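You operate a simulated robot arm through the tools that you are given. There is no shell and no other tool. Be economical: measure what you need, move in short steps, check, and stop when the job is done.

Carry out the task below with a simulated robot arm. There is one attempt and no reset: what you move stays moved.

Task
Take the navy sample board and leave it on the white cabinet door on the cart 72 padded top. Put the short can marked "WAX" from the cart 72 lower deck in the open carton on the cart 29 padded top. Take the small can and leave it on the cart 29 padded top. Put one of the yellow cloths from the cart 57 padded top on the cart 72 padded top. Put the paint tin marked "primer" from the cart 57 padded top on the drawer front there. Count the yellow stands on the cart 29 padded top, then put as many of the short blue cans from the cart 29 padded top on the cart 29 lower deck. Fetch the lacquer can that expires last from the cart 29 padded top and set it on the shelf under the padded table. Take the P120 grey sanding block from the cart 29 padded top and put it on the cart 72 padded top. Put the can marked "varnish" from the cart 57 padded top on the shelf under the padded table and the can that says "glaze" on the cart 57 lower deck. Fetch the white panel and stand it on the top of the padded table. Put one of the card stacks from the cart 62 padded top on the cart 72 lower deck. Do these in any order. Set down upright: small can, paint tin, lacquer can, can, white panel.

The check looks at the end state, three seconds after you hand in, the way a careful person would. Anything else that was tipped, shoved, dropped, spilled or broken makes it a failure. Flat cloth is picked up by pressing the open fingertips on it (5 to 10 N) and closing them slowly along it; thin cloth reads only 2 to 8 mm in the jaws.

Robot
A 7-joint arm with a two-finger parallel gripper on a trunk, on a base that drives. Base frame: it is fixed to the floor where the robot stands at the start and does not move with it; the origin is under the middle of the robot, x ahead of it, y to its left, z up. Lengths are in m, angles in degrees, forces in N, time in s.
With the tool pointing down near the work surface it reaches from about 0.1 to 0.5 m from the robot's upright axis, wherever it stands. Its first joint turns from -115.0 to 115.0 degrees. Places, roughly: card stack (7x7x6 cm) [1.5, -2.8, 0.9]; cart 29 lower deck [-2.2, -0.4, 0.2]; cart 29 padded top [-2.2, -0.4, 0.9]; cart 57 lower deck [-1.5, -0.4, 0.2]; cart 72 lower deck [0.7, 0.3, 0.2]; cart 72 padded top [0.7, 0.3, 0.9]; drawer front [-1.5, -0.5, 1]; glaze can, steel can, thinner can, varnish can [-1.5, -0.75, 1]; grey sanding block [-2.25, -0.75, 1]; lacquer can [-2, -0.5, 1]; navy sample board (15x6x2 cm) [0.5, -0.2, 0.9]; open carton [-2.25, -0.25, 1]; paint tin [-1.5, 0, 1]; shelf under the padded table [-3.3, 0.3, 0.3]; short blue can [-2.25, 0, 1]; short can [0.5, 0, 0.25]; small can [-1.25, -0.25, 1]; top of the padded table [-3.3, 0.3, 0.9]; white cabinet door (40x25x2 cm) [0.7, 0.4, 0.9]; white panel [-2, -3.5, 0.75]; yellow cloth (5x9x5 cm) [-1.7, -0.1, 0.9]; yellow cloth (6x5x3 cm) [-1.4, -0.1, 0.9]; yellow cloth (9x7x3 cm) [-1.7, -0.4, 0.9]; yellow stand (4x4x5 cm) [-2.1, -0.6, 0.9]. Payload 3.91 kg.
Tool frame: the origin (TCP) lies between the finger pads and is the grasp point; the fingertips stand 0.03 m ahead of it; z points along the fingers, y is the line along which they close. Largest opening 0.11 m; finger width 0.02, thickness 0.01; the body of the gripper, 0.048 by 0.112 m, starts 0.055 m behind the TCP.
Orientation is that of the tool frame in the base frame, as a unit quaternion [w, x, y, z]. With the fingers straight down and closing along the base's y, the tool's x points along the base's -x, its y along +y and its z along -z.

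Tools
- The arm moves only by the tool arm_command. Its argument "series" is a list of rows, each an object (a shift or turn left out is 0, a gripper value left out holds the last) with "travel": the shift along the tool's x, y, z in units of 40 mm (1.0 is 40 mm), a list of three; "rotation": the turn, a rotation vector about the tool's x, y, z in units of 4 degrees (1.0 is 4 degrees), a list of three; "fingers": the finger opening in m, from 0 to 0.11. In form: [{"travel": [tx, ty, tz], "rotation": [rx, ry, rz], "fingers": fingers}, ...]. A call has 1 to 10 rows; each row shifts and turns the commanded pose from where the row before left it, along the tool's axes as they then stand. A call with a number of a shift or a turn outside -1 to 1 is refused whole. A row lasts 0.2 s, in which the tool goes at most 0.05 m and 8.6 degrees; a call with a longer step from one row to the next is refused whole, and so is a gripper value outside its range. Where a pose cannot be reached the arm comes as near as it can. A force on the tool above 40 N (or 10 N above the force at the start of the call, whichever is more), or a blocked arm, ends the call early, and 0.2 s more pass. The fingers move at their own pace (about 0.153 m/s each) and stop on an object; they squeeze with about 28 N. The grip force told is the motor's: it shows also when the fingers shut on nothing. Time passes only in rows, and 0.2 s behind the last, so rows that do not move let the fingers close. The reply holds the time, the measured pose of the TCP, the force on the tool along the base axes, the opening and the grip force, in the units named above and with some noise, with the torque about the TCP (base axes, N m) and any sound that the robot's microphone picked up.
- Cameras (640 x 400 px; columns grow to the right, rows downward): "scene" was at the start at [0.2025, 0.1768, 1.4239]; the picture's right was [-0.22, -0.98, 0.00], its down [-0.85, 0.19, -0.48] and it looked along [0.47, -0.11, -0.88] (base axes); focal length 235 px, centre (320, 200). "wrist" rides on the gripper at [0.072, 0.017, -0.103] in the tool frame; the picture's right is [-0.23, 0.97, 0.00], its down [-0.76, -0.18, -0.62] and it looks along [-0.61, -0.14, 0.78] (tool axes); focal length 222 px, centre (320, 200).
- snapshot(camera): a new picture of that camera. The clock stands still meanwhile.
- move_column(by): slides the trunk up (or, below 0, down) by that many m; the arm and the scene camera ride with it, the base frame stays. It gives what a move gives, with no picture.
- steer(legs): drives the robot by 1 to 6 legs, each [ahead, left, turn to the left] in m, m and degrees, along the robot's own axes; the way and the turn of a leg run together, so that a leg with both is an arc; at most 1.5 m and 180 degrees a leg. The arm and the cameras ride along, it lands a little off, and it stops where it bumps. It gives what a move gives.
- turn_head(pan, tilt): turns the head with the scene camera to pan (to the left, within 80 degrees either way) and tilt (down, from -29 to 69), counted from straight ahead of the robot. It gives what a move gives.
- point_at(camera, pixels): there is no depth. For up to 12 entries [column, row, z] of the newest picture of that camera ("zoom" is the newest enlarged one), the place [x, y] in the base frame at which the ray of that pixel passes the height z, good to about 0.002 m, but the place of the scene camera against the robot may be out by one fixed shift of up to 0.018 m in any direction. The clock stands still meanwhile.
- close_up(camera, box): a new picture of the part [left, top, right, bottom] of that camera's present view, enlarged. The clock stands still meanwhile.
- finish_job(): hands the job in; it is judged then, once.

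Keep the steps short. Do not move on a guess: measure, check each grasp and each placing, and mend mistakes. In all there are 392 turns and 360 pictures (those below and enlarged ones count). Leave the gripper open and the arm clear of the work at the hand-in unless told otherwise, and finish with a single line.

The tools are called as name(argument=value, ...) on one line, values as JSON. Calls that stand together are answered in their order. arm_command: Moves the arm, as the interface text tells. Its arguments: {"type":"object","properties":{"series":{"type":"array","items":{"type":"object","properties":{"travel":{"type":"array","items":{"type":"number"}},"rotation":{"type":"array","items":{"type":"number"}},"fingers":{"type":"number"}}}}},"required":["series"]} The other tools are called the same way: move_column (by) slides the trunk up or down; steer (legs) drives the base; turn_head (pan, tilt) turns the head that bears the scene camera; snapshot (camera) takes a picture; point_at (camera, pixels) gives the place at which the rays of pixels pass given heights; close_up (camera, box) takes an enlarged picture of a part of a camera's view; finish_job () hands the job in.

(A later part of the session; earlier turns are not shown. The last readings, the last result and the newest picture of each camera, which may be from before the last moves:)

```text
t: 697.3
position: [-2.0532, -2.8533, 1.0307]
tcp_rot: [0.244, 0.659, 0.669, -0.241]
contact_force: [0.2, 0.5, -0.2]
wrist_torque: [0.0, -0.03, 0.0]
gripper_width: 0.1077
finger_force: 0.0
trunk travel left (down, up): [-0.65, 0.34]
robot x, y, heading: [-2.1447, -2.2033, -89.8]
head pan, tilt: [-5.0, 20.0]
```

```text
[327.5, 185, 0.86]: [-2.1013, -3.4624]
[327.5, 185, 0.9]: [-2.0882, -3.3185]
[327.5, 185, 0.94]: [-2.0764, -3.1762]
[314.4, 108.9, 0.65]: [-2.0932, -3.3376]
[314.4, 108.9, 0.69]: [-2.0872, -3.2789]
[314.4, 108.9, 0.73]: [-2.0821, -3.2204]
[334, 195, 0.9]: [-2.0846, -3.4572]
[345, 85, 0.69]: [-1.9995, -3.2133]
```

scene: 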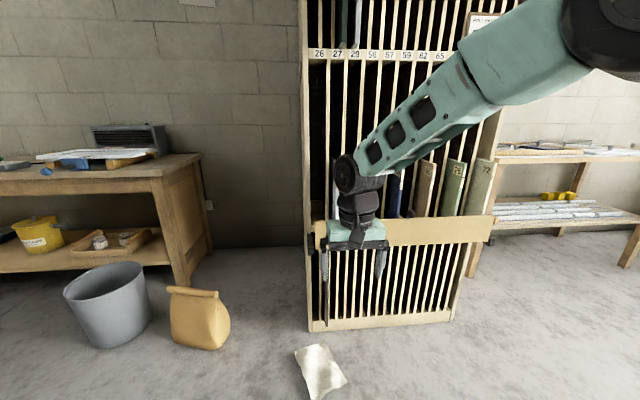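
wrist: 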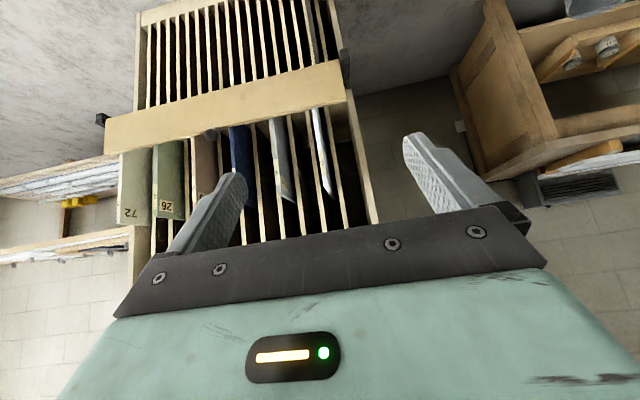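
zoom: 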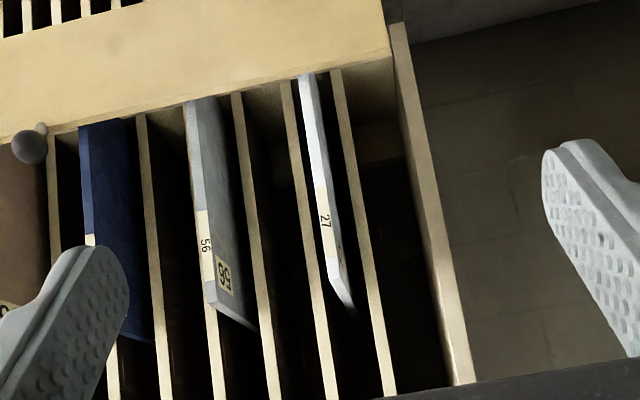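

The panel front edge is about (-2.088,-3.30), top z≈0.90. I'll narrow the fingers and drive to a staging pose in front of it.

arm_command(series=[{"fingers": 0.05}, {"fingers": 0.05}])

steer(legs=[[0.32, -0.035, 0]])

snapshot(camera="wrist")

snapshot(camera="scene")

```text
t: 697.9
position: [-2.053, -2.8542, 1.0315]
tcp_rot: [0.244, 0.659, 0.669, -0.24]
contact_force: [-0.4, 0.3, -0.3]
wrist_torque: [-0.01, -0.03, -0.03]
gripper_width: 0.0502
finger_force: 0.1
trunk travel left (down, up): [-0.65, 0.34]
robot x, y, heading: [-2.1455, -2.2006, -89.8]
head pan, tilt: [-5.0, 20.0]
```

```text
t: 700.0
position: [-2.0847, -3.1746, 1.0311]
tcp_rot: [0.243, 0.658, 0.671, -0.239]
contact_force: [-0.6, 0.3, 0.5]
wrist_torque: [-0.02, 0.0, -0.03]
gripper_width: 0.0498
finger_force: 0.1
trunk travel left (down, up): [-0.65, 0.34]
robot x, y, heading: [-2.1782, -2.5235, -89.8]
head pan, tilt: [-5.0, 20.0]
```

```text
180 pictures are left
```

wrist: 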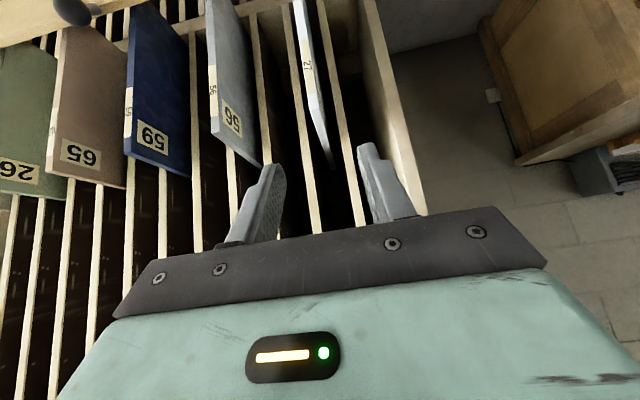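

```text
179 pictures are left
```

scene: 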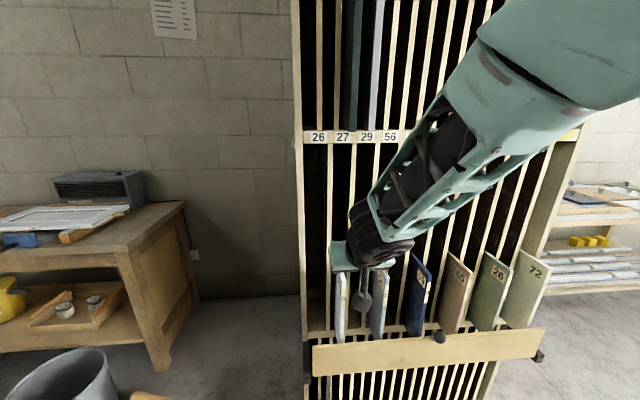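

close_up(camera="wrist", box=[240, 0, 400, 230])

```text
1.74 times, centred on (320, 115) of wrist
```

zoom: 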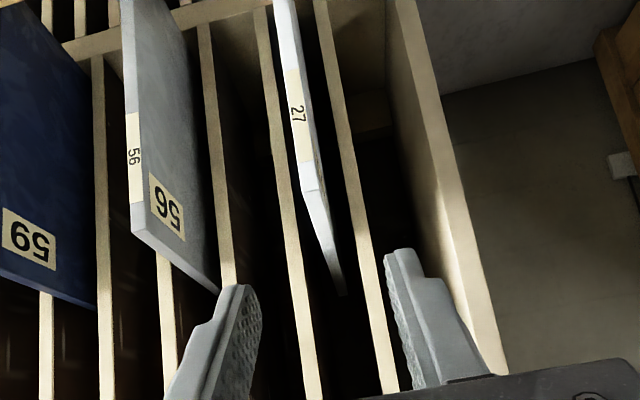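

point_at(camera="wrist", pixels=[[314, 109, 0.88], [314, 109, 0.9], [314, 109, 0.92], [310, 110, 0.9], [320, 107, 0.9], [334.4, 168, 0.9], [334.4, 168, 0.92]])

```text
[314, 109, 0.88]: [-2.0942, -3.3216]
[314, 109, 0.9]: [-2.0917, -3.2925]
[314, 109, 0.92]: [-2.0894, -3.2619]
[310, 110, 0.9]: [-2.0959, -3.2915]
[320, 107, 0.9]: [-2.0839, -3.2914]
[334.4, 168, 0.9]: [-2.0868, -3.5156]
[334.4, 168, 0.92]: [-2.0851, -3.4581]
```

point_at(camera="wrist", pixels=[[288.4, 5.8, 0.6], [288.4, 5.8, 0.66], [288.4, 5.8, 0.7], [220, 30, 0.66]])

close_up(camera="scene", box=[300, 220, 460, 380])

```text
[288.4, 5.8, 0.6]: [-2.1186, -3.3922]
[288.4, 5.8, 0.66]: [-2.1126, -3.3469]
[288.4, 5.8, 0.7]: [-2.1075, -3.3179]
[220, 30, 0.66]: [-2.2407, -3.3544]
```

```text
2.50 times, centred on (380, 300) of scene
```

zoom: 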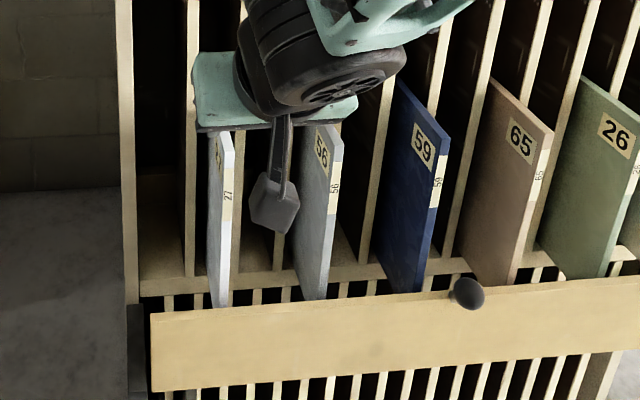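

The panel is about 0.2 deep × 0.31 tall, with about 7 cm free in front of the dividers. I'll move forward above its front corner.

arm_command(series=[{"travel": [-0.766, -0.06, 0.643]}, {"travel": [-0.766, -0.06, 0.643]}, {"travel": [-0.766, 0, 0.643]}, {"travel": [-0.3, 0, 0.25]}, {}])

snapshot(camera="wrist")

close_up(camera="scene", box=[290, 180, 450, 360])

```text
t: 701.2
position: [-2.0832, -3.3099, 1.0317]
tcp_rot: [0.244, 0.658, 0.671, -0.239]
contact_force: [0.3, 0.3, -0.4]
wrist_torque: [-0.01, -0.03, 0.01]
gripper_width: 0.05
finger_force: 0.0
trunk travel left (down, up): [-0.65, 0.34]
robot x, y, heading: [-2.1761, -2.5277, -89.9]
head pan, tilt: [-5.0, 20.0]
```

```text
176 pictures are left
```

wrist: 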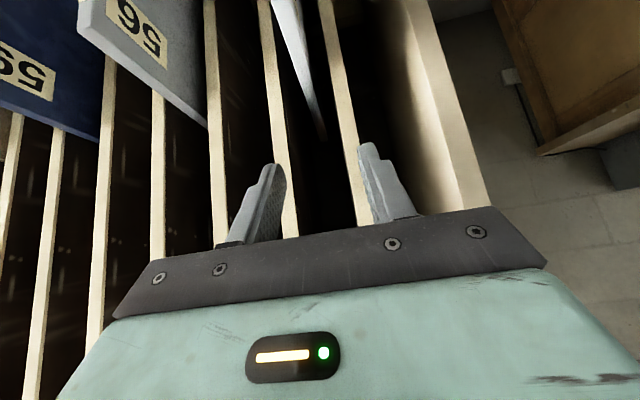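

```text
2.22 times, centred on (370, 270) of scene
```

zoom: 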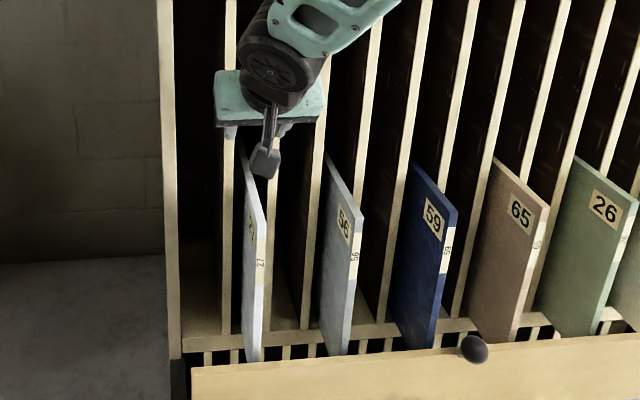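

point_at(camera="wrist", pixels=[[322, 133, 0.912], [310, 85, 0.912], [296, 30, 0.912], [285, 190, 0.95], [270, 100, 0.9], [350, 130, 0.9]])

close_up(camera="wrist", box=[240, 0, 400, 160])

```text
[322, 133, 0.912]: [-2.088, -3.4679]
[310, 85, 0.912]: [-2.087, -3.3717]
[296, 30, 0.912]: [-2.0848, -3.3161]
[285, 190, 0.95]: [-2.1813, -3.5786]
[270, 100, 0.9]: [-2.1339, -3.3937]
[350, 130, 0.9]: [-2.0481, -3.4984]
```

```text
2.50 times, centred on (320, 80) of wrist
```

zoom: 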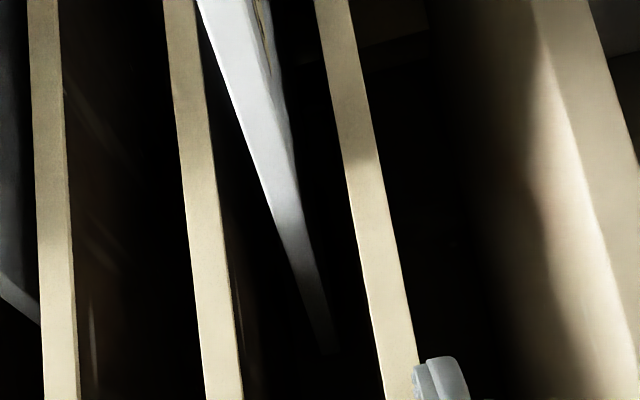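

Aligned in x. Descend to z≈0.89.

arm_command(series=[{"travel": [0.643, -0.05, 0.766]}, {"travel": [0.643, 0, 0.766]}, {"travel": [0.5, 0, 0.6]}, {"travel": [0.4, 0, 0.48]}, {"travel": [0.1, 0, 0.12]}, {}])

snapshot(camera="wrist")

close_up(camera="scene", box=[290, 200, 450, 360])

```text
t: 702.6
position: [-2.0895, -3.311, 0.8889]
tcp_rot: [0.244, 0.659, 0.67, -0.24]
contact_force: [-0.9, 0.3, 0.1]
wrist_torque: [-0.01, -0.01, 0.01]
gripper_width: 0.05
finger_force: 0.0
trunk travel left (down, up): [-0.65, 0.34]
robot x, y, heading: [-2.179, -2.5235, -89.8]
head pan, tilt: [-5.0, 20.0]
```

```text
173 pictures are left
```

wrist: 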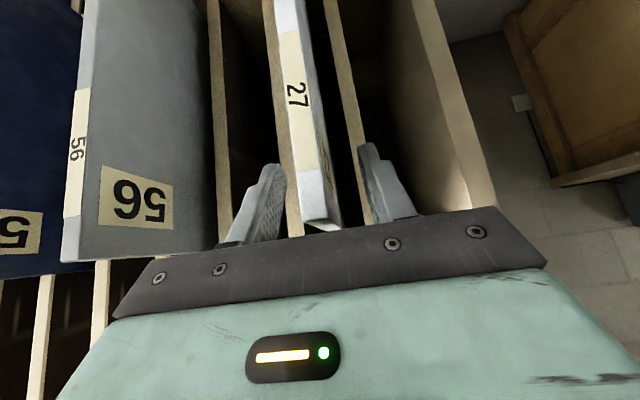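

```text
2.50 times, centred on (370, 280) of scene
```

zoom: 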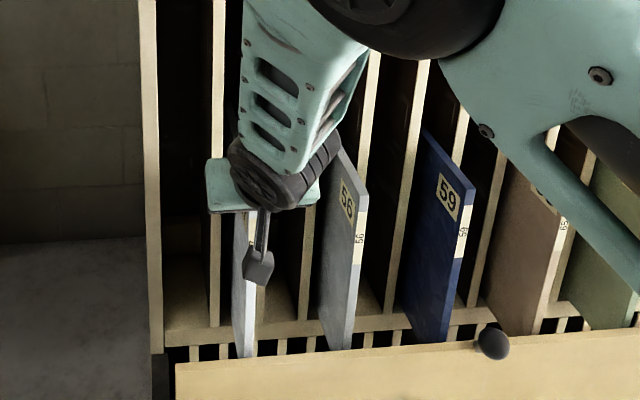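

The panel is between the fingers. Close gently and lift 1 cm to test.

arm_command(series=[{"fingers": 0.035}, {"fingers": 0.005}, {"fingers": 0.005}, {"fingers": 0.005}])

arm_command(series=[{"travel": [-0.2, 0, -0.24]}, {"travel": [-0.3, 0, -0.36]}, {}])

snapshot(camera="wrist")

close_up(camera="scene", box=[290, 200, 450, 360])

```text
t: 703.6
position: [-2.0898, -3.3104, 0.8885]
tcp_rot: [0.243, 0.659, 0.67, -0.24]
contact_force: [-1.0, 0.4, 1.2]
wrist_torque: [-0.19, 0.08, -0.05]
gripper_width: 0.012
finger_force: 28.3
trunk travel left (down, up): [-0.65, 0.34]
robot x, y, heading: [-2.1792, -2.5236, -89.8]
head pan, tilt: [-5.0, 20.0]
```

```text
t: 704.4
position: [-2.0875, -3.3101, 0.9188]
tcp_rot: [0.244, 0.657, 0.672, -0.24]
contact_force: [0.7, 0.4, -4.0]
wrist_torque: [0.26, -0.01, 0.06]
gripper_width: 0.012
finger_force: 28.0
trunk travel left (down, up): [-0.65, 0.34]
robot x, y, heading: [-2.1771, -2.5239, -89.6]
head pan, tilt: [-5.0, 20.0]
```

```text
171 pictures are left
```

wrist: 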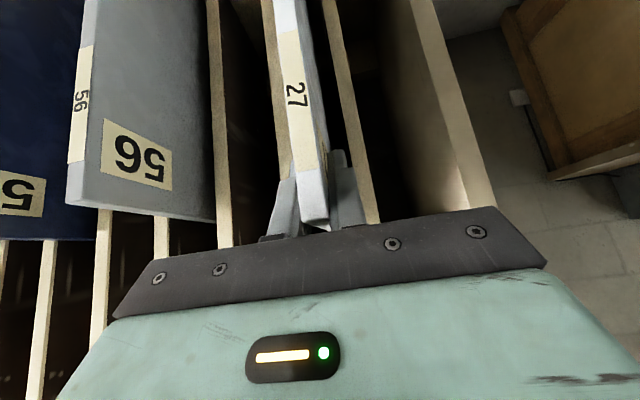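

```text
2.50 times, centred on (370, 280) of scene
```

zoom: 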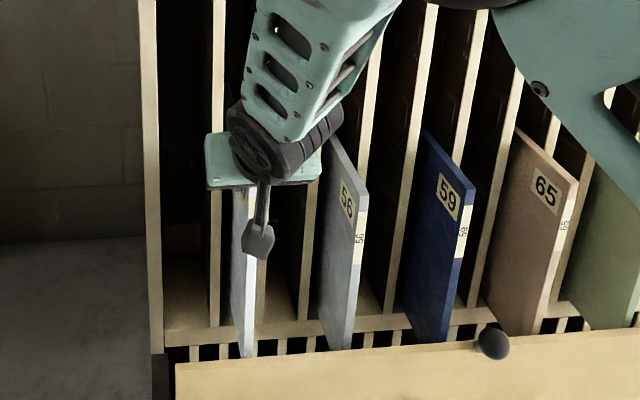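

It lifts without swinging (≈0.4 kg). Lift on to clear the lip.

arm_command(series=[{"travel": [-0.4, 0, -0.48]}, {"travel": [-0.45, 0, -0.54]}, {"travel": [-0.45, 0, -0.54]}, {"travel": [-0.45, 0, -0.54]}, {"travel": [-0.45, 0, -0.54]}, {}])

snapshot(camera="scene")

close_up(camera="scene", box=[290, 180, 450, 360])

```text
t: 705.8
position: [-2.0885, -3.311, 1.0592]
tcp_rot: [0.245, 0.658, 0.671, -0.24]
contact_force: [0.2, 0.2, -3.5]
wrist_torque: [0.29, 0.02, 0.01]
gripper_width: 0.012
finger_force: 28.2
trunk travel left (down, up): [-0.65, 0.34]
robot x, y, heading: [-2.1752, -2.5245, -89.6]
head pan, tilt: [-5.0, 20.0]
```

```text
169 pictures are left
```

scene: 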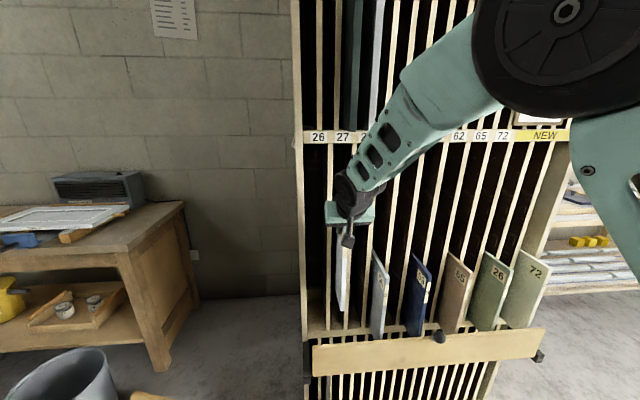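

```text
2.22 times, centred on (370, 270) of scene
```

zoom: 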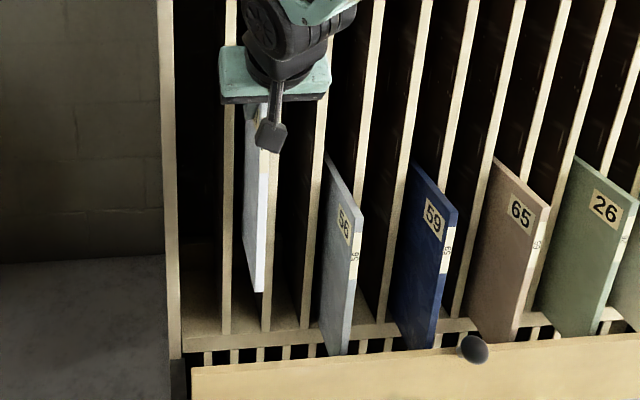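

The panel is well above the lip and hanging straight. Back the base straight out 0.5 m.

steer(legs=[[-0.5, 0, 0]])

snapshot(camera="scene")

snapshot(camera="wrist")

```text
t: 708.8
position: [-2.09, -2.8078, 1.0574]
tcp_rot: [0.244, 0.657, 0.672, -0.239]
contact_force: [0.2, -0.8, -3.3]
wrist_torque: [0.25, 0.0, -0.01]
gripper_width: 0.0119
finger_force: 27.9
trunk travel left (down, up): [-0.65, 0.34]
robot x, y, heading: [-2.1797, -2.0186, -89.8]
head pan, tilt: [-5.0, 20.0]
```

```text
167 pictures are left
```

scene: 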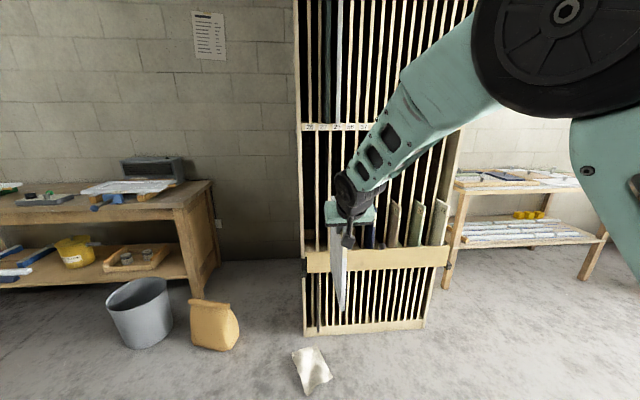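

```text
166 pictures are left
```

wrist: 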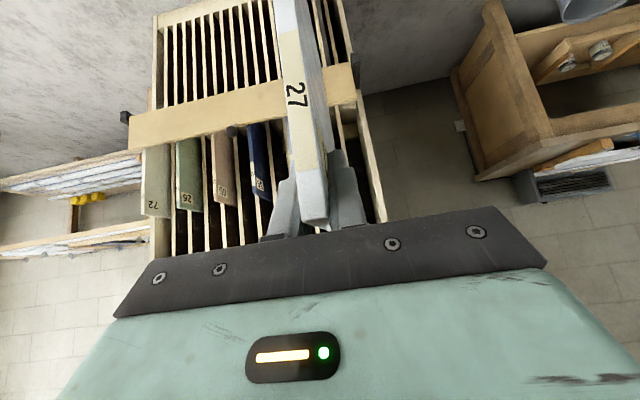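

point_at(camera="scene", pixels=[[340, 311, 0.7], [340, 311, 0.74], [340, 311, 0.78], [345, 245, 1.0], [337, 308, 0.74]])

close_up(camera="scene", box=[300, 180, 400, 330])

```text
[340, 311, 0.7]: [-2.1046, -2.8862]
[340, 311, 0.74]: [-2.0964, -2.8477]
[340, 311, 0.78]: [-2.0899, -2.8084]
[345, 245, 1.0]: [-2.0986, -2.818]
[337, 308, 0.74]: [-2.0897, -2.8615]
```

```text
2.67 times, centred on (350, 255) of scene
```

zoom: 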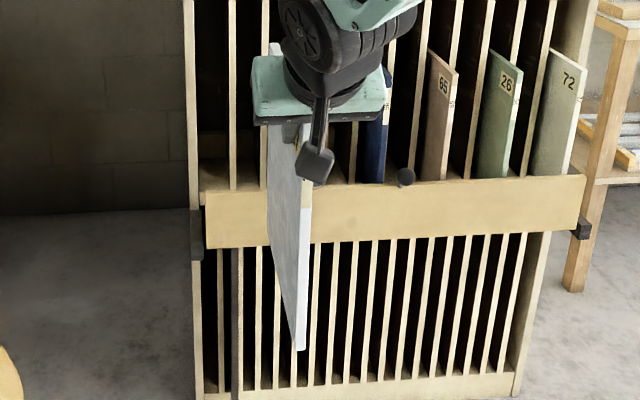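

The panel is out (bottom is 0.229 below the TCP). I'll raise the trunk and turn round at this open spot towards the padded table (heading about 112°).

move_column(by=0.3)

steer(legs=[[0, 0, -79], [0, 0, -79]])

turn_head(pan=0, tilt=30)

snapshot(camera="scene")

snapshot(camera="wrist")

```text
t: 711.8
position: [-2.0897, -2.8063, 1.3584]
tcp_rot: [0.245, 0.657, 0.672, -0.239]
contact_force: [-0.2, -0.6, -3.1]
wrist_torque: [0.27, -0.03, -0.01]
gripper_width: 0.0118
finger_force: 27.9
trunk travel left (down, up): [-0.95, 0.04]
robot x, y, heading: [-2.1815, -2.0193, -89.5]
head pan, tilt: [-5.0, 20.0]
```

```text
t: 719.0
position: [-2.5391, -1.3136, 1.3585]
tcp_rot: [-0.193, 0.777, -0.528, -0.283]
contact_force: [-0.7, 0.1, -3.2]
wrist_torque: [-0.21, -0.09, -0.04]
gripper_width: 0.0118
finger_force: 27.6
trunk travel left (down, up): [-0.95, 0.04]
robot x, y, heading: [-2.1803, -2.0191, 110.8]
head pan, tilt: [-5.0, 20.0]
```

```text
t: 719.8
position: [-2.5404, -1.3141, 1.3574]
tcp_rot: [-0.193, 0.777, -0.528, -0.282]
contact_force: [0.3, 0.2, -2.9]
wrist_torque: [-0.26, -0.09, -0.01]
gripper_width: 0.0118
finger_force: 28.5
trunk travel left (down, up): [-0.95, 0.04]
robot x, y, heading: [-2.1831, -2.0202, 110.8]
head pan, tilt: [0.0, 30.0]
```

```text
164 pictures are left
```

scene: 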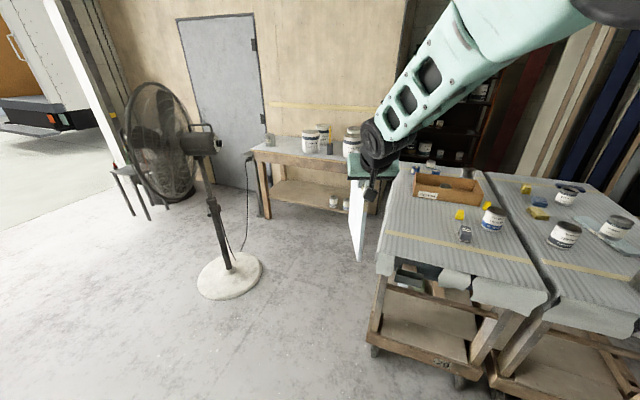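

```text
163 pictures are left
```

wrist: 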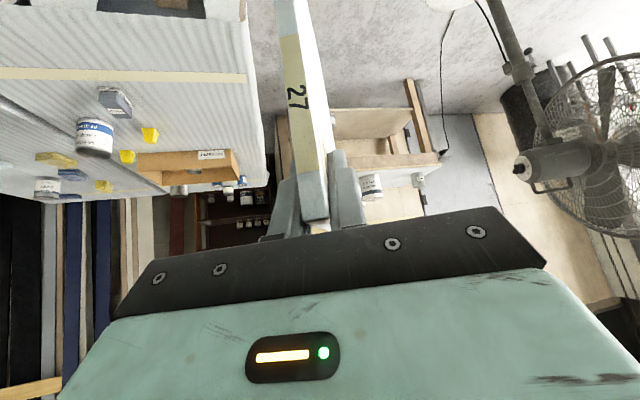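

point_at(camera="scene", pixels=[[230, 275, 0.0], [262, 265, 0.0], [222, 145, 1.15], [222, 145, 1.3], [230, 265, 0.05]])

```text
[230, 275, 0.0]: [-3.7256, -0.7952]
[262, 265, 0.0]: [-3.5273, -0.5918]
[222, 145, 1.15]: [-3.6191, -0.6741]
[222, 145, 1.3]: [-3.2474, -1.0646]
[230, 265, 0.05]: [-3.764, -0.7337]
```

The fan (pole near (-3.75,-0.75)) stays clear. Drive to about (-3.0,-0.75), still short of the table.

steer(legs=[[1.45, 0.31, 1.2]])

turn_head(pan=5, tilt=40)

snapshot(camera="scene")

```text
t: 723.7
position: [-2.9163, -0.7235, 1.3568]
tcp_rot: [-0.194, 0.776, -0.53, -0.28]
contact_force: [-0.6, 0.2, -3.9]
wrist_torque: [-0.24, -0.1, 0.03]
gripper_width: 0.0121
finger_force: 28.2
trunk travel left (down, up): [-0.95, 0.04]
robot x, y, heading: [-2.5605, -1.4272, 110.6]
head pan, tilt: [0.0, 30.0]
stopped in leg 1: the robot was blocked; the commanded pose is now the measured one
```

```text
t: 724.4
position: [-2.9169, -0.724, 1.3578]
tcp_rot: [-0.193, 0.776, -0.53, -0.281]
contact_force: [-0.4, 1.1, -2.1]
wrist_torque: [-0.28, -0.13, 0.02]
gripper_width: 0.0118
finger_force: 28.3
trunk travel left (down, up): [-0.95, 0.04]
robot x, y, heading: [-2.5622, -1.4317, 110.3]
head pan, tilt: [5.0, 40.0]
```

```text
162 pictures are left
```

scene: 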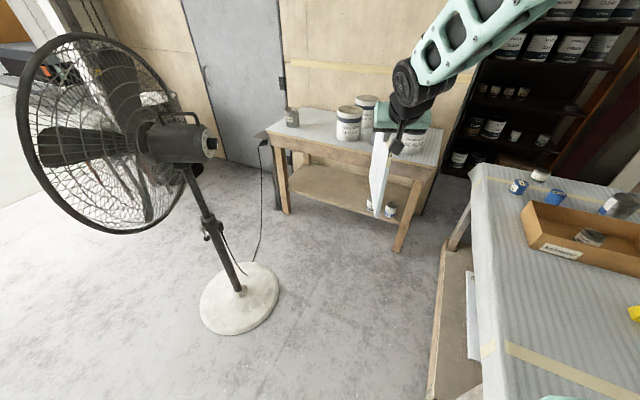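

I touched cart 29's corner with the footplate. I'll back off, go west first, then north.

steer(legs=[[-0.06, 0.03, 0], [0.14, 0.38, 0]])

snapshot(camera="scene")

```text
t: 727.5
position: [-3.3223, -0.7909, 1.3571]
tcp_rot: [-0.194, 0.775, -0.532, -0.28]
contact_force: [-0.2, 0.4, -3.2]
wrist_torque: [-0.26, -0.08, -0.01]
gripper_width: 0.012
finger_force: 27.8
trunk travel left (down, up): [-0.95, 0.04]
robot x, y, heading: [-2.9725, -1.5017, 110.5]
head pan, tilt: [5.0, 40.0]
```

```text
161 pictures are left
```

scene: 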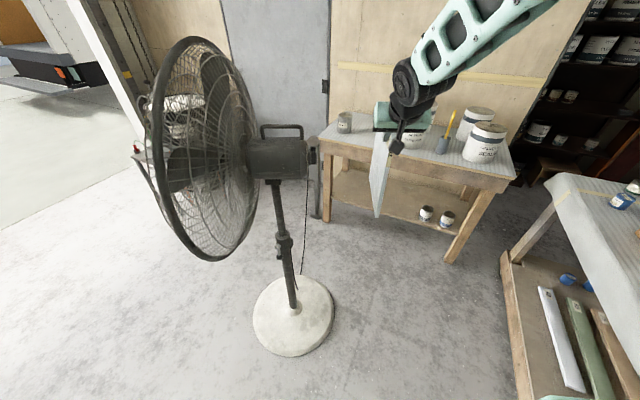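

point_at(camera="scene", pixels=[[292, 310, 0.02], [333, 310, 0.0], [313, 155, 1.1], [345, 130, 0.87], [443, 152, 0.87], [482, 160, 0.87], [512, 178, 0.87], [322, 148, 0.87], [415, 145, 0.87], [465, 240, 0.0]])

close_up(camera="scene", box=[310, 80, 530, 240])

```text
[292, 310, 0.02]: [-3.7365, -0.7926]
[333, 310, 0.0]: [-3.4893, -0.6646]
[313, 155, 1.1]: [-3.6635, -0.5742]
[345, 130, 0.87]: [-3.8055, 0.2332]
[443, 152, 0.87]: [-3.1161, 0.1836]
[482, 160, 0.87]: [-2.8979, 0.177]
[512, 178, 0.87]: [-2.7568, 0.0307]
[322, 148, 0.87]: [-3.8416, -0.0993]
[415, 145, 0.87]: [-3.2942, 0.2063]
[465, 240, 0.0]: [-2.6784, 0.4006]
```

```text
2.50 times, centred on (420, 160) of scene
```

zoom: 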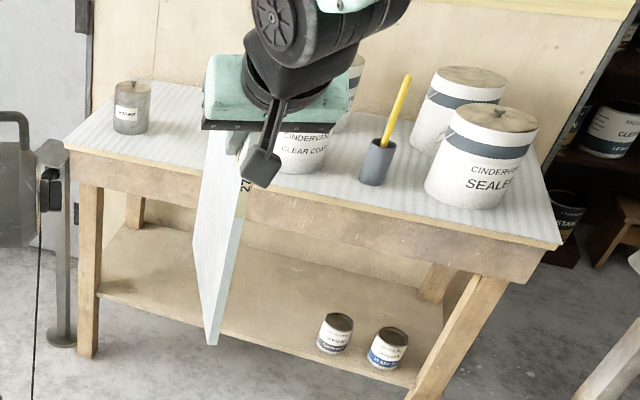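

Free space lies at x -3.7..-3.42. Drive north, then turn left 11.5° to bring the panel over it.

steer(legs=[[0.83, -0.26, 0], [0.03, 0, 11.5]])

snapshot(camera="scene")

snapshot(camera="wrist")

```text
t: 732.9
position: [-3.5033, 0.0208, 1.358]
tcp_rot: [-0.166, 0.823, -0.454, -0.298]
contact_force: [0.8, 0.5, -4.7]
wrist_torque: [-0.25, -0.12, 0.0]
gripper_width: 0.012
finger_force: 28.4
trunk travel left (down, up): [-0.95, 0.04]
robot x, y, heading: [-3.0172, -0.6067, 121.4]
head pan, tilt: [5.0, 40.0]
```

```text
159 pictures are left
```

scene: 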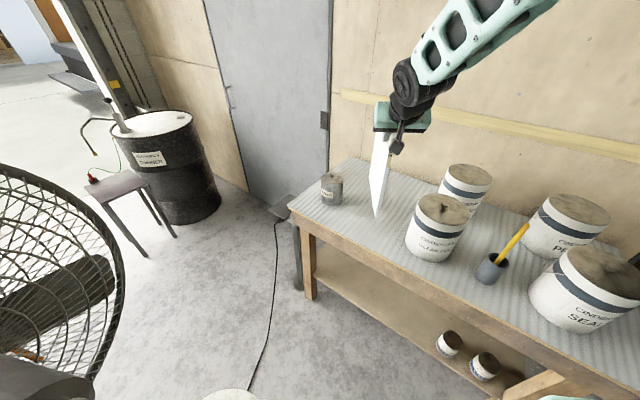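

```text
158 pictures are left
```

wrist: 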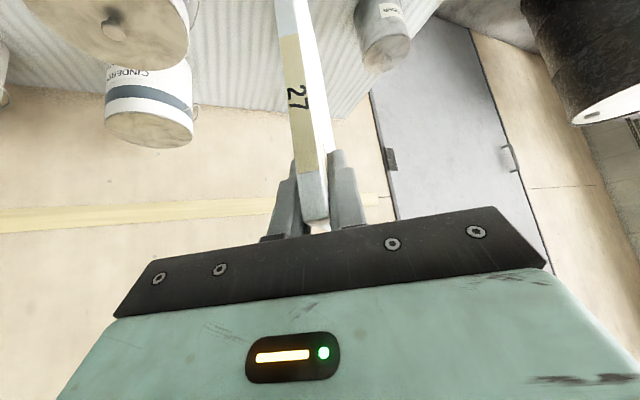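

The panel hangs between the small can and the pot. I'll go 10 cm forward, 3 cm right, then lower.

steer(legs=[[0.1, -0.03, 0]])

arm_command(series=[{"travel": [0.55, 0, 0.65]}, {"travel": [0.6, 0, 0.715]}, {"travel": [0.6, 0, 0.715]}, {"travel": [0.6, 0, 0.715]}, {"travel": [0.6, 0, 0.715]}, {}])

snapshot(camera="scene")

snapshot(camera="wrist")

```text
t: 734.1
position: [-3.5313, 0.1219, 1.3568]
tcp_rot: [-0.166, 0.823, -0.453, -0.299]
contact_force: [-0.4, -0.2, -3.0]
wrist_torque: [-0.23, -0.17, 0.0]
gripper_width: 0.0119
finger_force: 27.8
trunk travel left (down, up): [-0.95, 0.04]
robot x, y, heading: [-3.0481, -0.5056, 121.6]
head pan, tilt: [5.0, 40.0]
```

```text
t: 735.5
position: [-3.5295, 0.1213, 1.1737]
tcp_rot: [-0.165, 0.824, -0.453, -0.298]
contact_force: [0.5, 0.6, -3.1]
wrist_torque: [-0.21, -0.14, -0.01]
gripper_width: 0.012
finger_force: 27.9
trunk travel left (down, up): [-0.95, 0.04]
robot x, y, heading: [-3.0439, -0.5051, 121.5]
head pan, tilt: [5.0, 40.0]
```

```text
157 pictures are left
```

scene: 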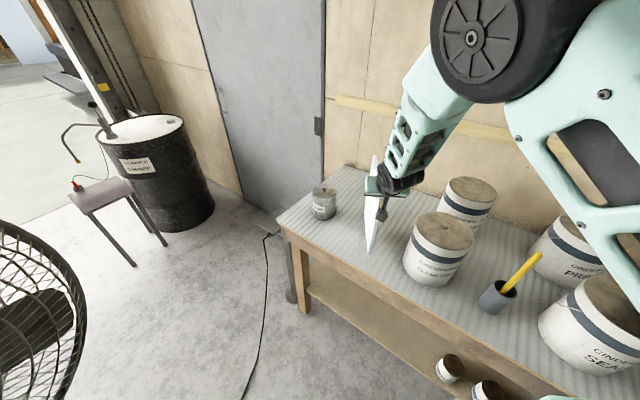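

```text
156 pictures are left
```

wrist: 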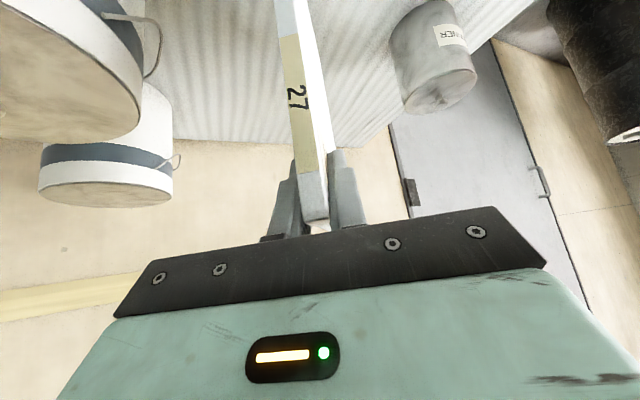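

point_at(camera="scene", pixels=[[368, 280, 0.87], [368, 253, 0.945], [368, 253, 0.87], [300, 240, 0.87], [440, 318, 0.87], [325, 215, 0.87], [408, 275, 0.87]])

close_up(camera="scene", box=[280, 140, 480, 320])

```text
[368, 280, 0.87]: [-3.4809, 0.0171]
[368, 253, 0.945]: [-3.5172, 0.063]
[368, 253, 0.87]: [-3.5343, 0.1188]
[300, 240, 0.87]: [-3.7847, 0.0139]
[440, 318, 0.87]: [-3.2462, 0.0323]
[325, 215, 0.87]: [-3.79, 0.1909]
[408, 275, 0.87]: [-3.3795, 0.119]
```

```text
2.22 times, centred on (380, 230) of scene
```

zoom: 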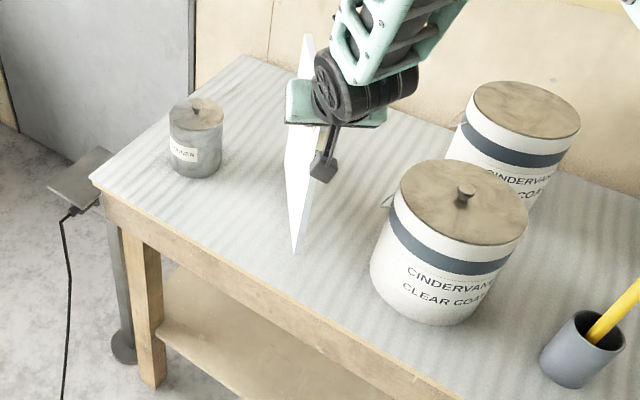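

Move 4 cm deeper, then descend slowly to contact.

arm_command(series=[{"travel": [-0.4, 0, 0.33]}, {"travel": [-0.4, 0, 0.33]}, {"travel": [0.3, 0, 0.36]}, {"travel": [0.2, 0, 0.24]}, {"travel": [0.15, 0, 0.18]}, {}])

close_up(camera="scene", box=[280, 140, 480, 320])

```text
t: 736.9
position: [-3.5522, 0.1567, 1.1376]
tcp_rot: [-0.167, 0.822, -0.453, -0.302]
contact_force: [-0.2, -0.8, 25.5]
wrist_torque: [-0.03, -0.1, 0.05]
gripper_width: 0.0111
finger_force: 28.5
trunk travel left (down, up): [-0.95, 0.04]
robot x, y, heading: [-3.0449, -0.5016, 121.2]
head pan, tilt: [5.0, 40.0]
```

```text
2.22 times, centred on (380, 230) of scene
```

zoom: 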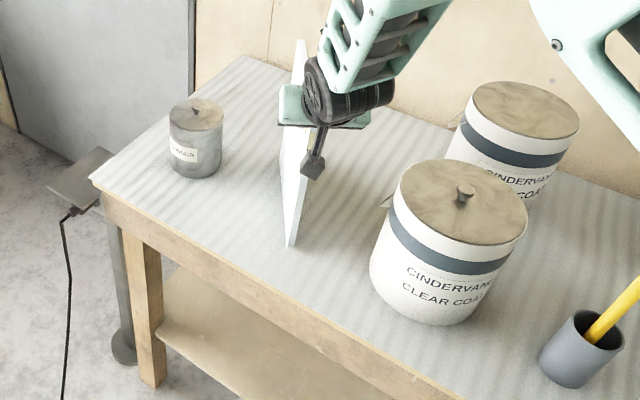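

The bottom edge is in contact. Ease off the pressure.

arm_command(series=[{"travel": [-0.04, 0, -0.048]}, {}, {}])

snapshot(camera="wrist")

```text
t: 737.7
position: [-3.5524, 0.1568, 1.137]
tcp_rot: [-0.166, 0.823, -0.453, -0.299]
contact_force: [-4.0, 3.6, 20.0]
wrist_torque: [0.27, 0.47, -0.01]
gripper_width: 0.0119
finger_force: 27.8
trunk travel left (down, up): [-0.95, 0.04]
robot x, y, heading: [-3.0453, -0.502, 121.6]
head pan, tilt: [5.0, 40.0]
```

```text
153 pictures are left
```

wrist: 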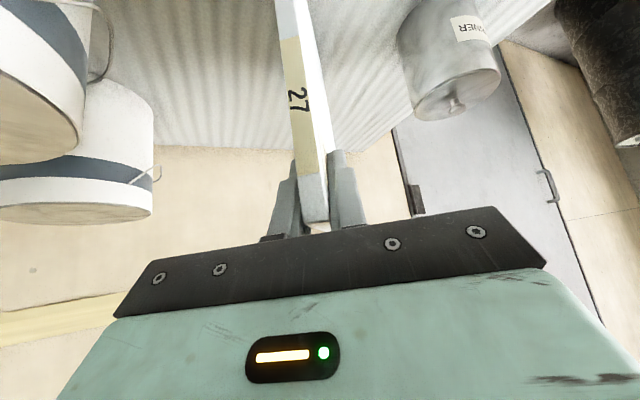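

arm_command(series=[{"travel": [-0.03, 0, -0.036]}, {}, {}])

arm_command(series=[{"travel": [-0.03, 0, -0.036]}, {}, {}])

```text
t: 738.5
position: [-3.5532, 0.1568, 1.1375]
tcp_rot: [-0.166, 0.824, -0.453, -0.298]
contact_force: [-2.9, 1.2, 4.8]
wrist_torque: [-0.06, 0.42, -0.04]
gripper_width: 0.012
finger_force: 27.9
trunk travel left (down, up): [-0.95, 0.04]
robot x, y, heading: [-3.0465, -0.5059, 121.4]
head pan, tilt: [5.0, 40.0]
```

```text
t: 739.3
position: [-3.5534, 0.1557, 1.1389]
tcp_rot: [-0.166, 0.824, -0.453, -0.297]
contact_force: [0.3, 0.0, -3.8]
wrist_torque: [-0.23, -0.12, 0.0]
gripper_width: 0.0118
finger_force: 27.5
trunk travel left (down, up): [-0.95, 0.04]
robot x, y, heading: [-3.0468, -0.5048, 121.5]
head pan, tilt: [5.0, 40.0]
```

Contact height is found. Settle with a light touch, then open slowly and just a little.

arm_command(series=[{"travel": [0.022, 0, 0.026]}, {}, {}, {"fingers": 0.016}, {"fingers": 0.02}, {"fingers": 0.025}, {"fingers": 0.03}, {}])

snapshot(camera="wrist")

close_up(camera="scene", box=[280, 140, 480, 320])

```text
t: 741.1
position: [-3.5526, 0.1564, 1.1391]
tcp_rot: [-0.166, 0.823, -0.454, -0.298]
contact_force: [-0.2, 0.5, 0.2]
wrist_torque: [0.0, -0.01, 0.0]
gripper_width: 0.0302
finger_force: 0.1
trunk travel left (down, up): [-0.95, 0.04]
robot x, y, heading: [-3.0493, -0.5063, 121.3]
head pan, tilt: [5.0, 40.0]
```

```text
152 pictures are left
```

wrist: 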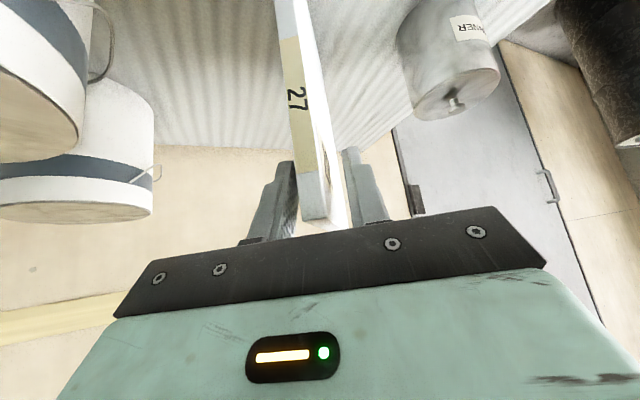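

```text
2.22 times, centred on (380, 230) of scene
```

zoom: 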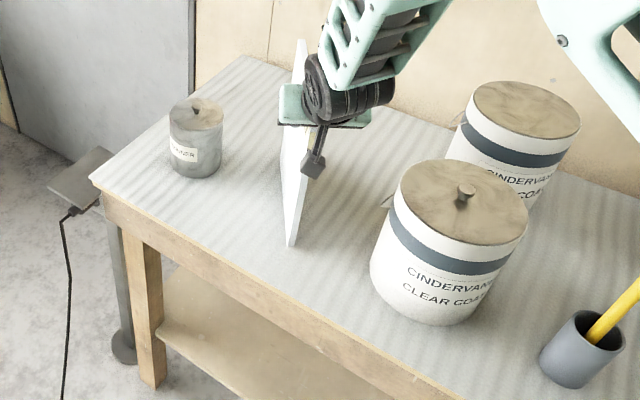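

It stands with gaps at both fingers. Wait a moment, then open wider and compare.

arm_command(series=[{"fingers": 0.035}, {"fingers": 0.04}, {"fingers": 0.05}, {}, {}, {}, {}, {}])

snapshot(camera="wrist")

```text
t: 742.9
position: [-3.5532, 0.1559, 1.1388]
tcp_rot: [-0.165, 0.824, -0.453, -0.298]
contact_force: [0.4, 0.0, -0.3]
wrist_torque: [-0.02, 0.02, 0.03]
gripper_width: 0.05
finger_force: 0.0
trunk travel left (down, up): [-0.95, 0.04]
robot x, y, heading: [-3.047, -0.5051, 121.6]
head pan, tilt: [5.0, 40.0]
```

```text
150 pictures are left
```

wrist: 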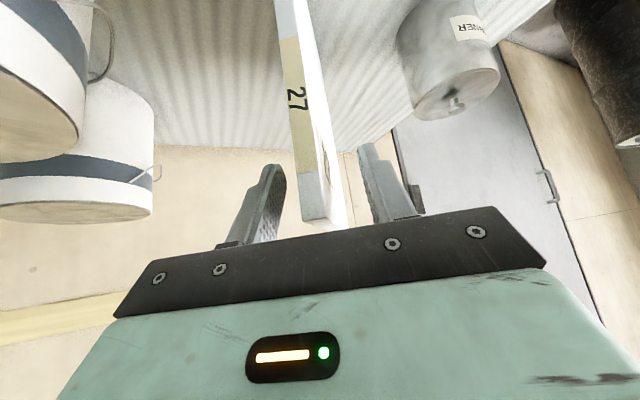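

The panel stands freely. Withdraw along the finger axis.

arm_command(series=[{"travel": [0, 0, -0.3]}, {"travel": [0, 0, -0.5]}, {"travel": [0, 0, -0.8]}, {"travel": [0, 0, -1]}, {"travel": [0, 0, -1]}, {"travel": [0, 0, -1]}, {}])

snapshot(camera="scene")

snapshot(camera="wrist")

```text
t: 744.5
position: [-3.4905, 0.0544, 1.2804]
tcp_rot: [-0.165, 0.824, -0.453, -0.298]
contact_force: [0.2, -0.3, 0.0]
wrist_torque: [0.03, -0.01, -0.02]
gripper_width: 0.05
finger_force: 0.1
trunk travel left (down, up): [-0.95, 0.04]
robot x, y, heading: [-3.0454, -0.5066, 121.7]
head pan, tilt: [5.0, 40.0]
```

```text
149 pictures are left
```

scene: 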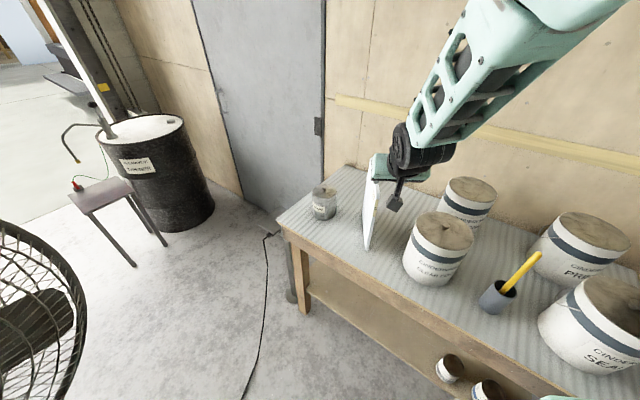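

```text
148 pictures are left
```

wrist: 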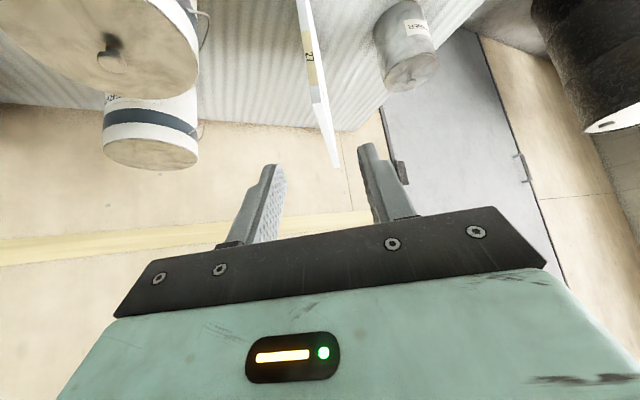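

The panel stands. I'll back the robot away and do final checks, including the cart I bumped.

steer(legs=[[-0.5, 0.26, 0], [-0.3, 0.1, 0]])

arm_command(series=[{"fingers": 0.1}, {}])

turn_head(pan=-20, tilt=30)

snapshot(camera="scene")

turn_head(pan=-50, tilt=40)

snapshot(camera="scene")

```text
t: 749.4
position: [-3.3748, -0.8247, 1.2799]
tcp_rot: [-0.165, 0.824, -0.453, -0.298]
contact_force: [1.1, 0.0, 0.1]
wrist_torque: [0.02, 0.0, 0.03]
gripper_width: 0.0501
finger_force: 0.1
trunk travel left (down, up): [-0.95, 0.04]
robot x, y, heading: [-2.9295, -1.3845, 121.5]
head pan, tilt: [5.0, 40.0]
```

```text
t: 750.0
position: [-3.3739, -0.8262, 1.2802]
tcp_rot: [-0.166, 0.824, -0.452, -0.298]
contact_force: [-0.6, -0.1, 0.0]
wrist_torque: [-0.01, 0.02, 0.0]
gripper_width: 0.1002
finger_force: 0.1
trunk travel left (down, up): [-0.95, 0.04]
robot x, y, heading: [-2.9307, -1.3832, 121.8]
head pan, tilt: [5.0, 40.0]
```

```text
t: 750.9
position: [-3.3727, -0.8256, 1.281]
tcp_rot: [-0.166, 0.824, -0.453, -0.299]
contact_force: [0.0, -0.2, -0.3]
wrist_torque: [-0.01, 0.04, 0.02]
gripper_width: 0.1002
finger_force: 0.0
trunk travel left (down, up): [-0.95, 0.04]
robot x, y, heading: [-2.9281, -1.3848, 122.1]
head pan, tilt: [-20.0, 30.0]
```

```text
147 pictures are left
```

scene: 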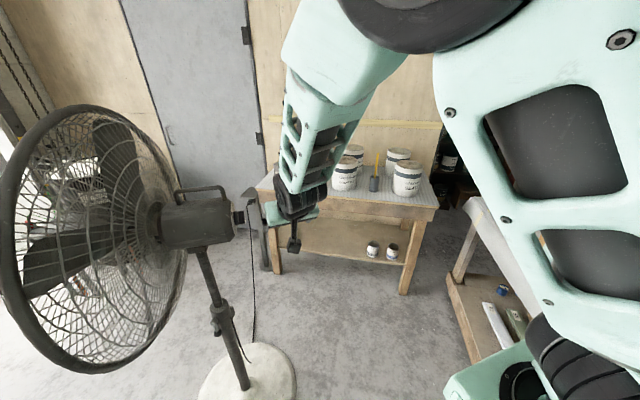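

```text
t: 751.9
position: [-3.373, -0.8249, 1.2815]
tcp_rot: [-0.165, 0.824, -0.452, -0.299]
contact_force: [-0.2, -0.2, -1.1]
wrist_torque: [0.01, 0.0, -0.04]
gripper_width: 0.1002
finger_force: 0.0
trunk travel left (down, up): [-0.95, 0.04]
robot x, y, heading: [-2.9289, -1.3825, 121.8]
head pan, tilt: [-50.0, 40.0]
```

```text
146 pictures are left
```

scene: 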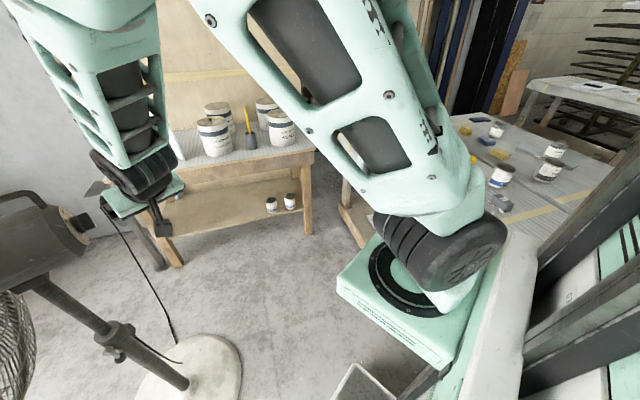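

The arm blocks the view and is near the fan. I'll turn right to face north, back off, and look again.

steer(legs=[[-0.25, 0, -32], [0, -0.35, 0]])

turn_head(pan=25, tilt=25)

close_up(camera="scene", box=[120, 60, 480, 300])

turn_head(pan=-15, tilt=35)

snapshot(camera="scene")

```text
t: 755.7
position: [-2.5946, -0.9172, 1.2815]
tcp_rot: [-0.242, 0.668, -0.661, -0.241]
contact_force: [0.3, 0.5, -0.1]
wrist_torque: [0.01, 0.03, -0.02]
gripper_width: 0.1001
finger_force: 0.0
trunk travel left (down, up): [-0.95, 0.04]
robot x, y, heading: [-2.5126, -1.6244, 89.7]
head pan, tilt: [-50.0, 40.0]
```

```text
t: 757.1
position: [-2.5956, -0.9163, 1.2792]
tcp_rot: [-0.241, 0.667, -0.663, -0.24]
contact_force: [0.3, 1.1, 1.2]
wrist_torque: [-0.01, 0.01, -0.02]
gripper_width: 0.0999
finger_force: 0.0
trunk travel left (down, up): [-0.95, 0.04]
robot x, y, heading: [-2.5123, -1.63, 89.7]
head pan, tilt: [25.0, 25.0]
```

```text
1.67 times, centred on (300, 180) of scene
```

zoom: 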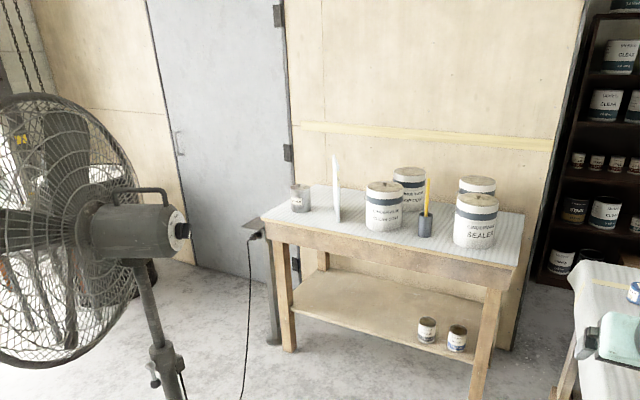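

```text
t: 758.2
position: [-2.595, -0.9168, 1.2809]
tcp_rot: [-0.241, 0.668, -0.662, -0.241]
contact_force: [0.3, 0.2, 0.1]
wrist_torque: [0.0, 0.01, -0.03]
gripper_width: 0.1
finger_force: 0.0
trunk travel left (down, up): [-0.95, 0.04]
robot x, y, heading: [-2.5132, -1.6268, 89.7]
head pan, tilt: [-15.0, 35.0]
```

```text
144 pictures are left
```

scene: 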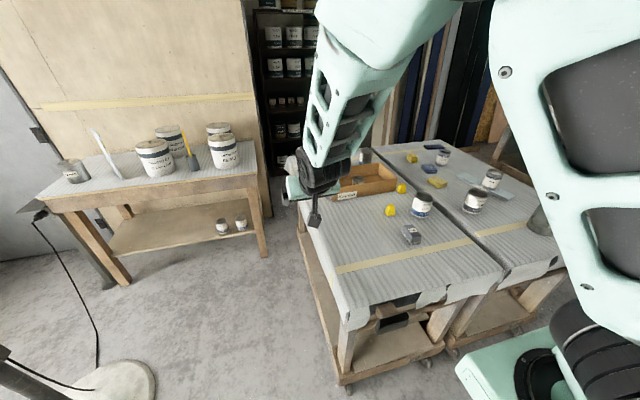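

Everything is in place: panel standing, cans on the shelf, and cart tops undisturbed. I'll back the arm clear and take a last look at cart 29.

steer(legs=[[-0.4, 0, 0]])

turn_head(pan=-5, tilt=25)

close_up(camera="scene", box=[60, 80, 640, 360])

```text
t: 760.7
position: [-2.5968, -1.313, 1.2814]
tcp_rot: [-0.242, 0.668, -0.661, -0.241]
contact_force: [-0.2, 0.1, 0.0]
wrist_torque: [-0.05, -0.03, -0.01]
gripper_width: 0.1
finger_force: 0.0
trunk travel left (down, up): [-0.95, 0.04]
robot x, y, heading: [-2.5117, -2.0221, 89.8]
head pan, tilt: [-15.0, 35.0]
```

```text
t: 761.4
position: [-2.597, -1.3122, 1.2813]
tcp_rot: [-0.242, 0.668, -0.661, -0.241]
contact_force: [-0.2, -0.4, 0.7]
wrist_torque: [0.01, 0.02, 0.01]
gripper_width: 0.1
finger_force: 0.1
trunk travel left (down, up): [-0.95, 0.04]
robot x, y, heading: [-2.5139, -2.0222, 90.1]
head pan, tilt: [-5.0, 25.0]
```

```text
1.10 times, centred on (350, 220) of scene
```

zoom: 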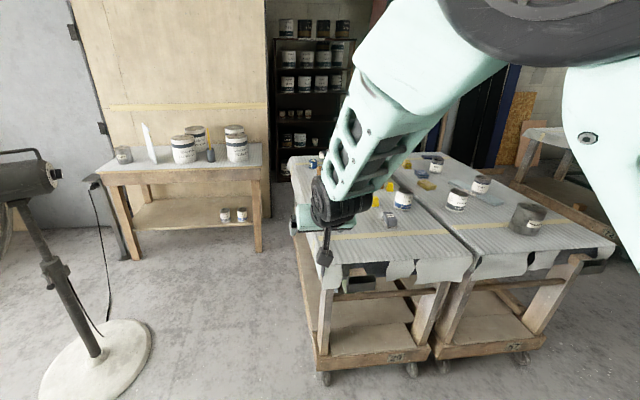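

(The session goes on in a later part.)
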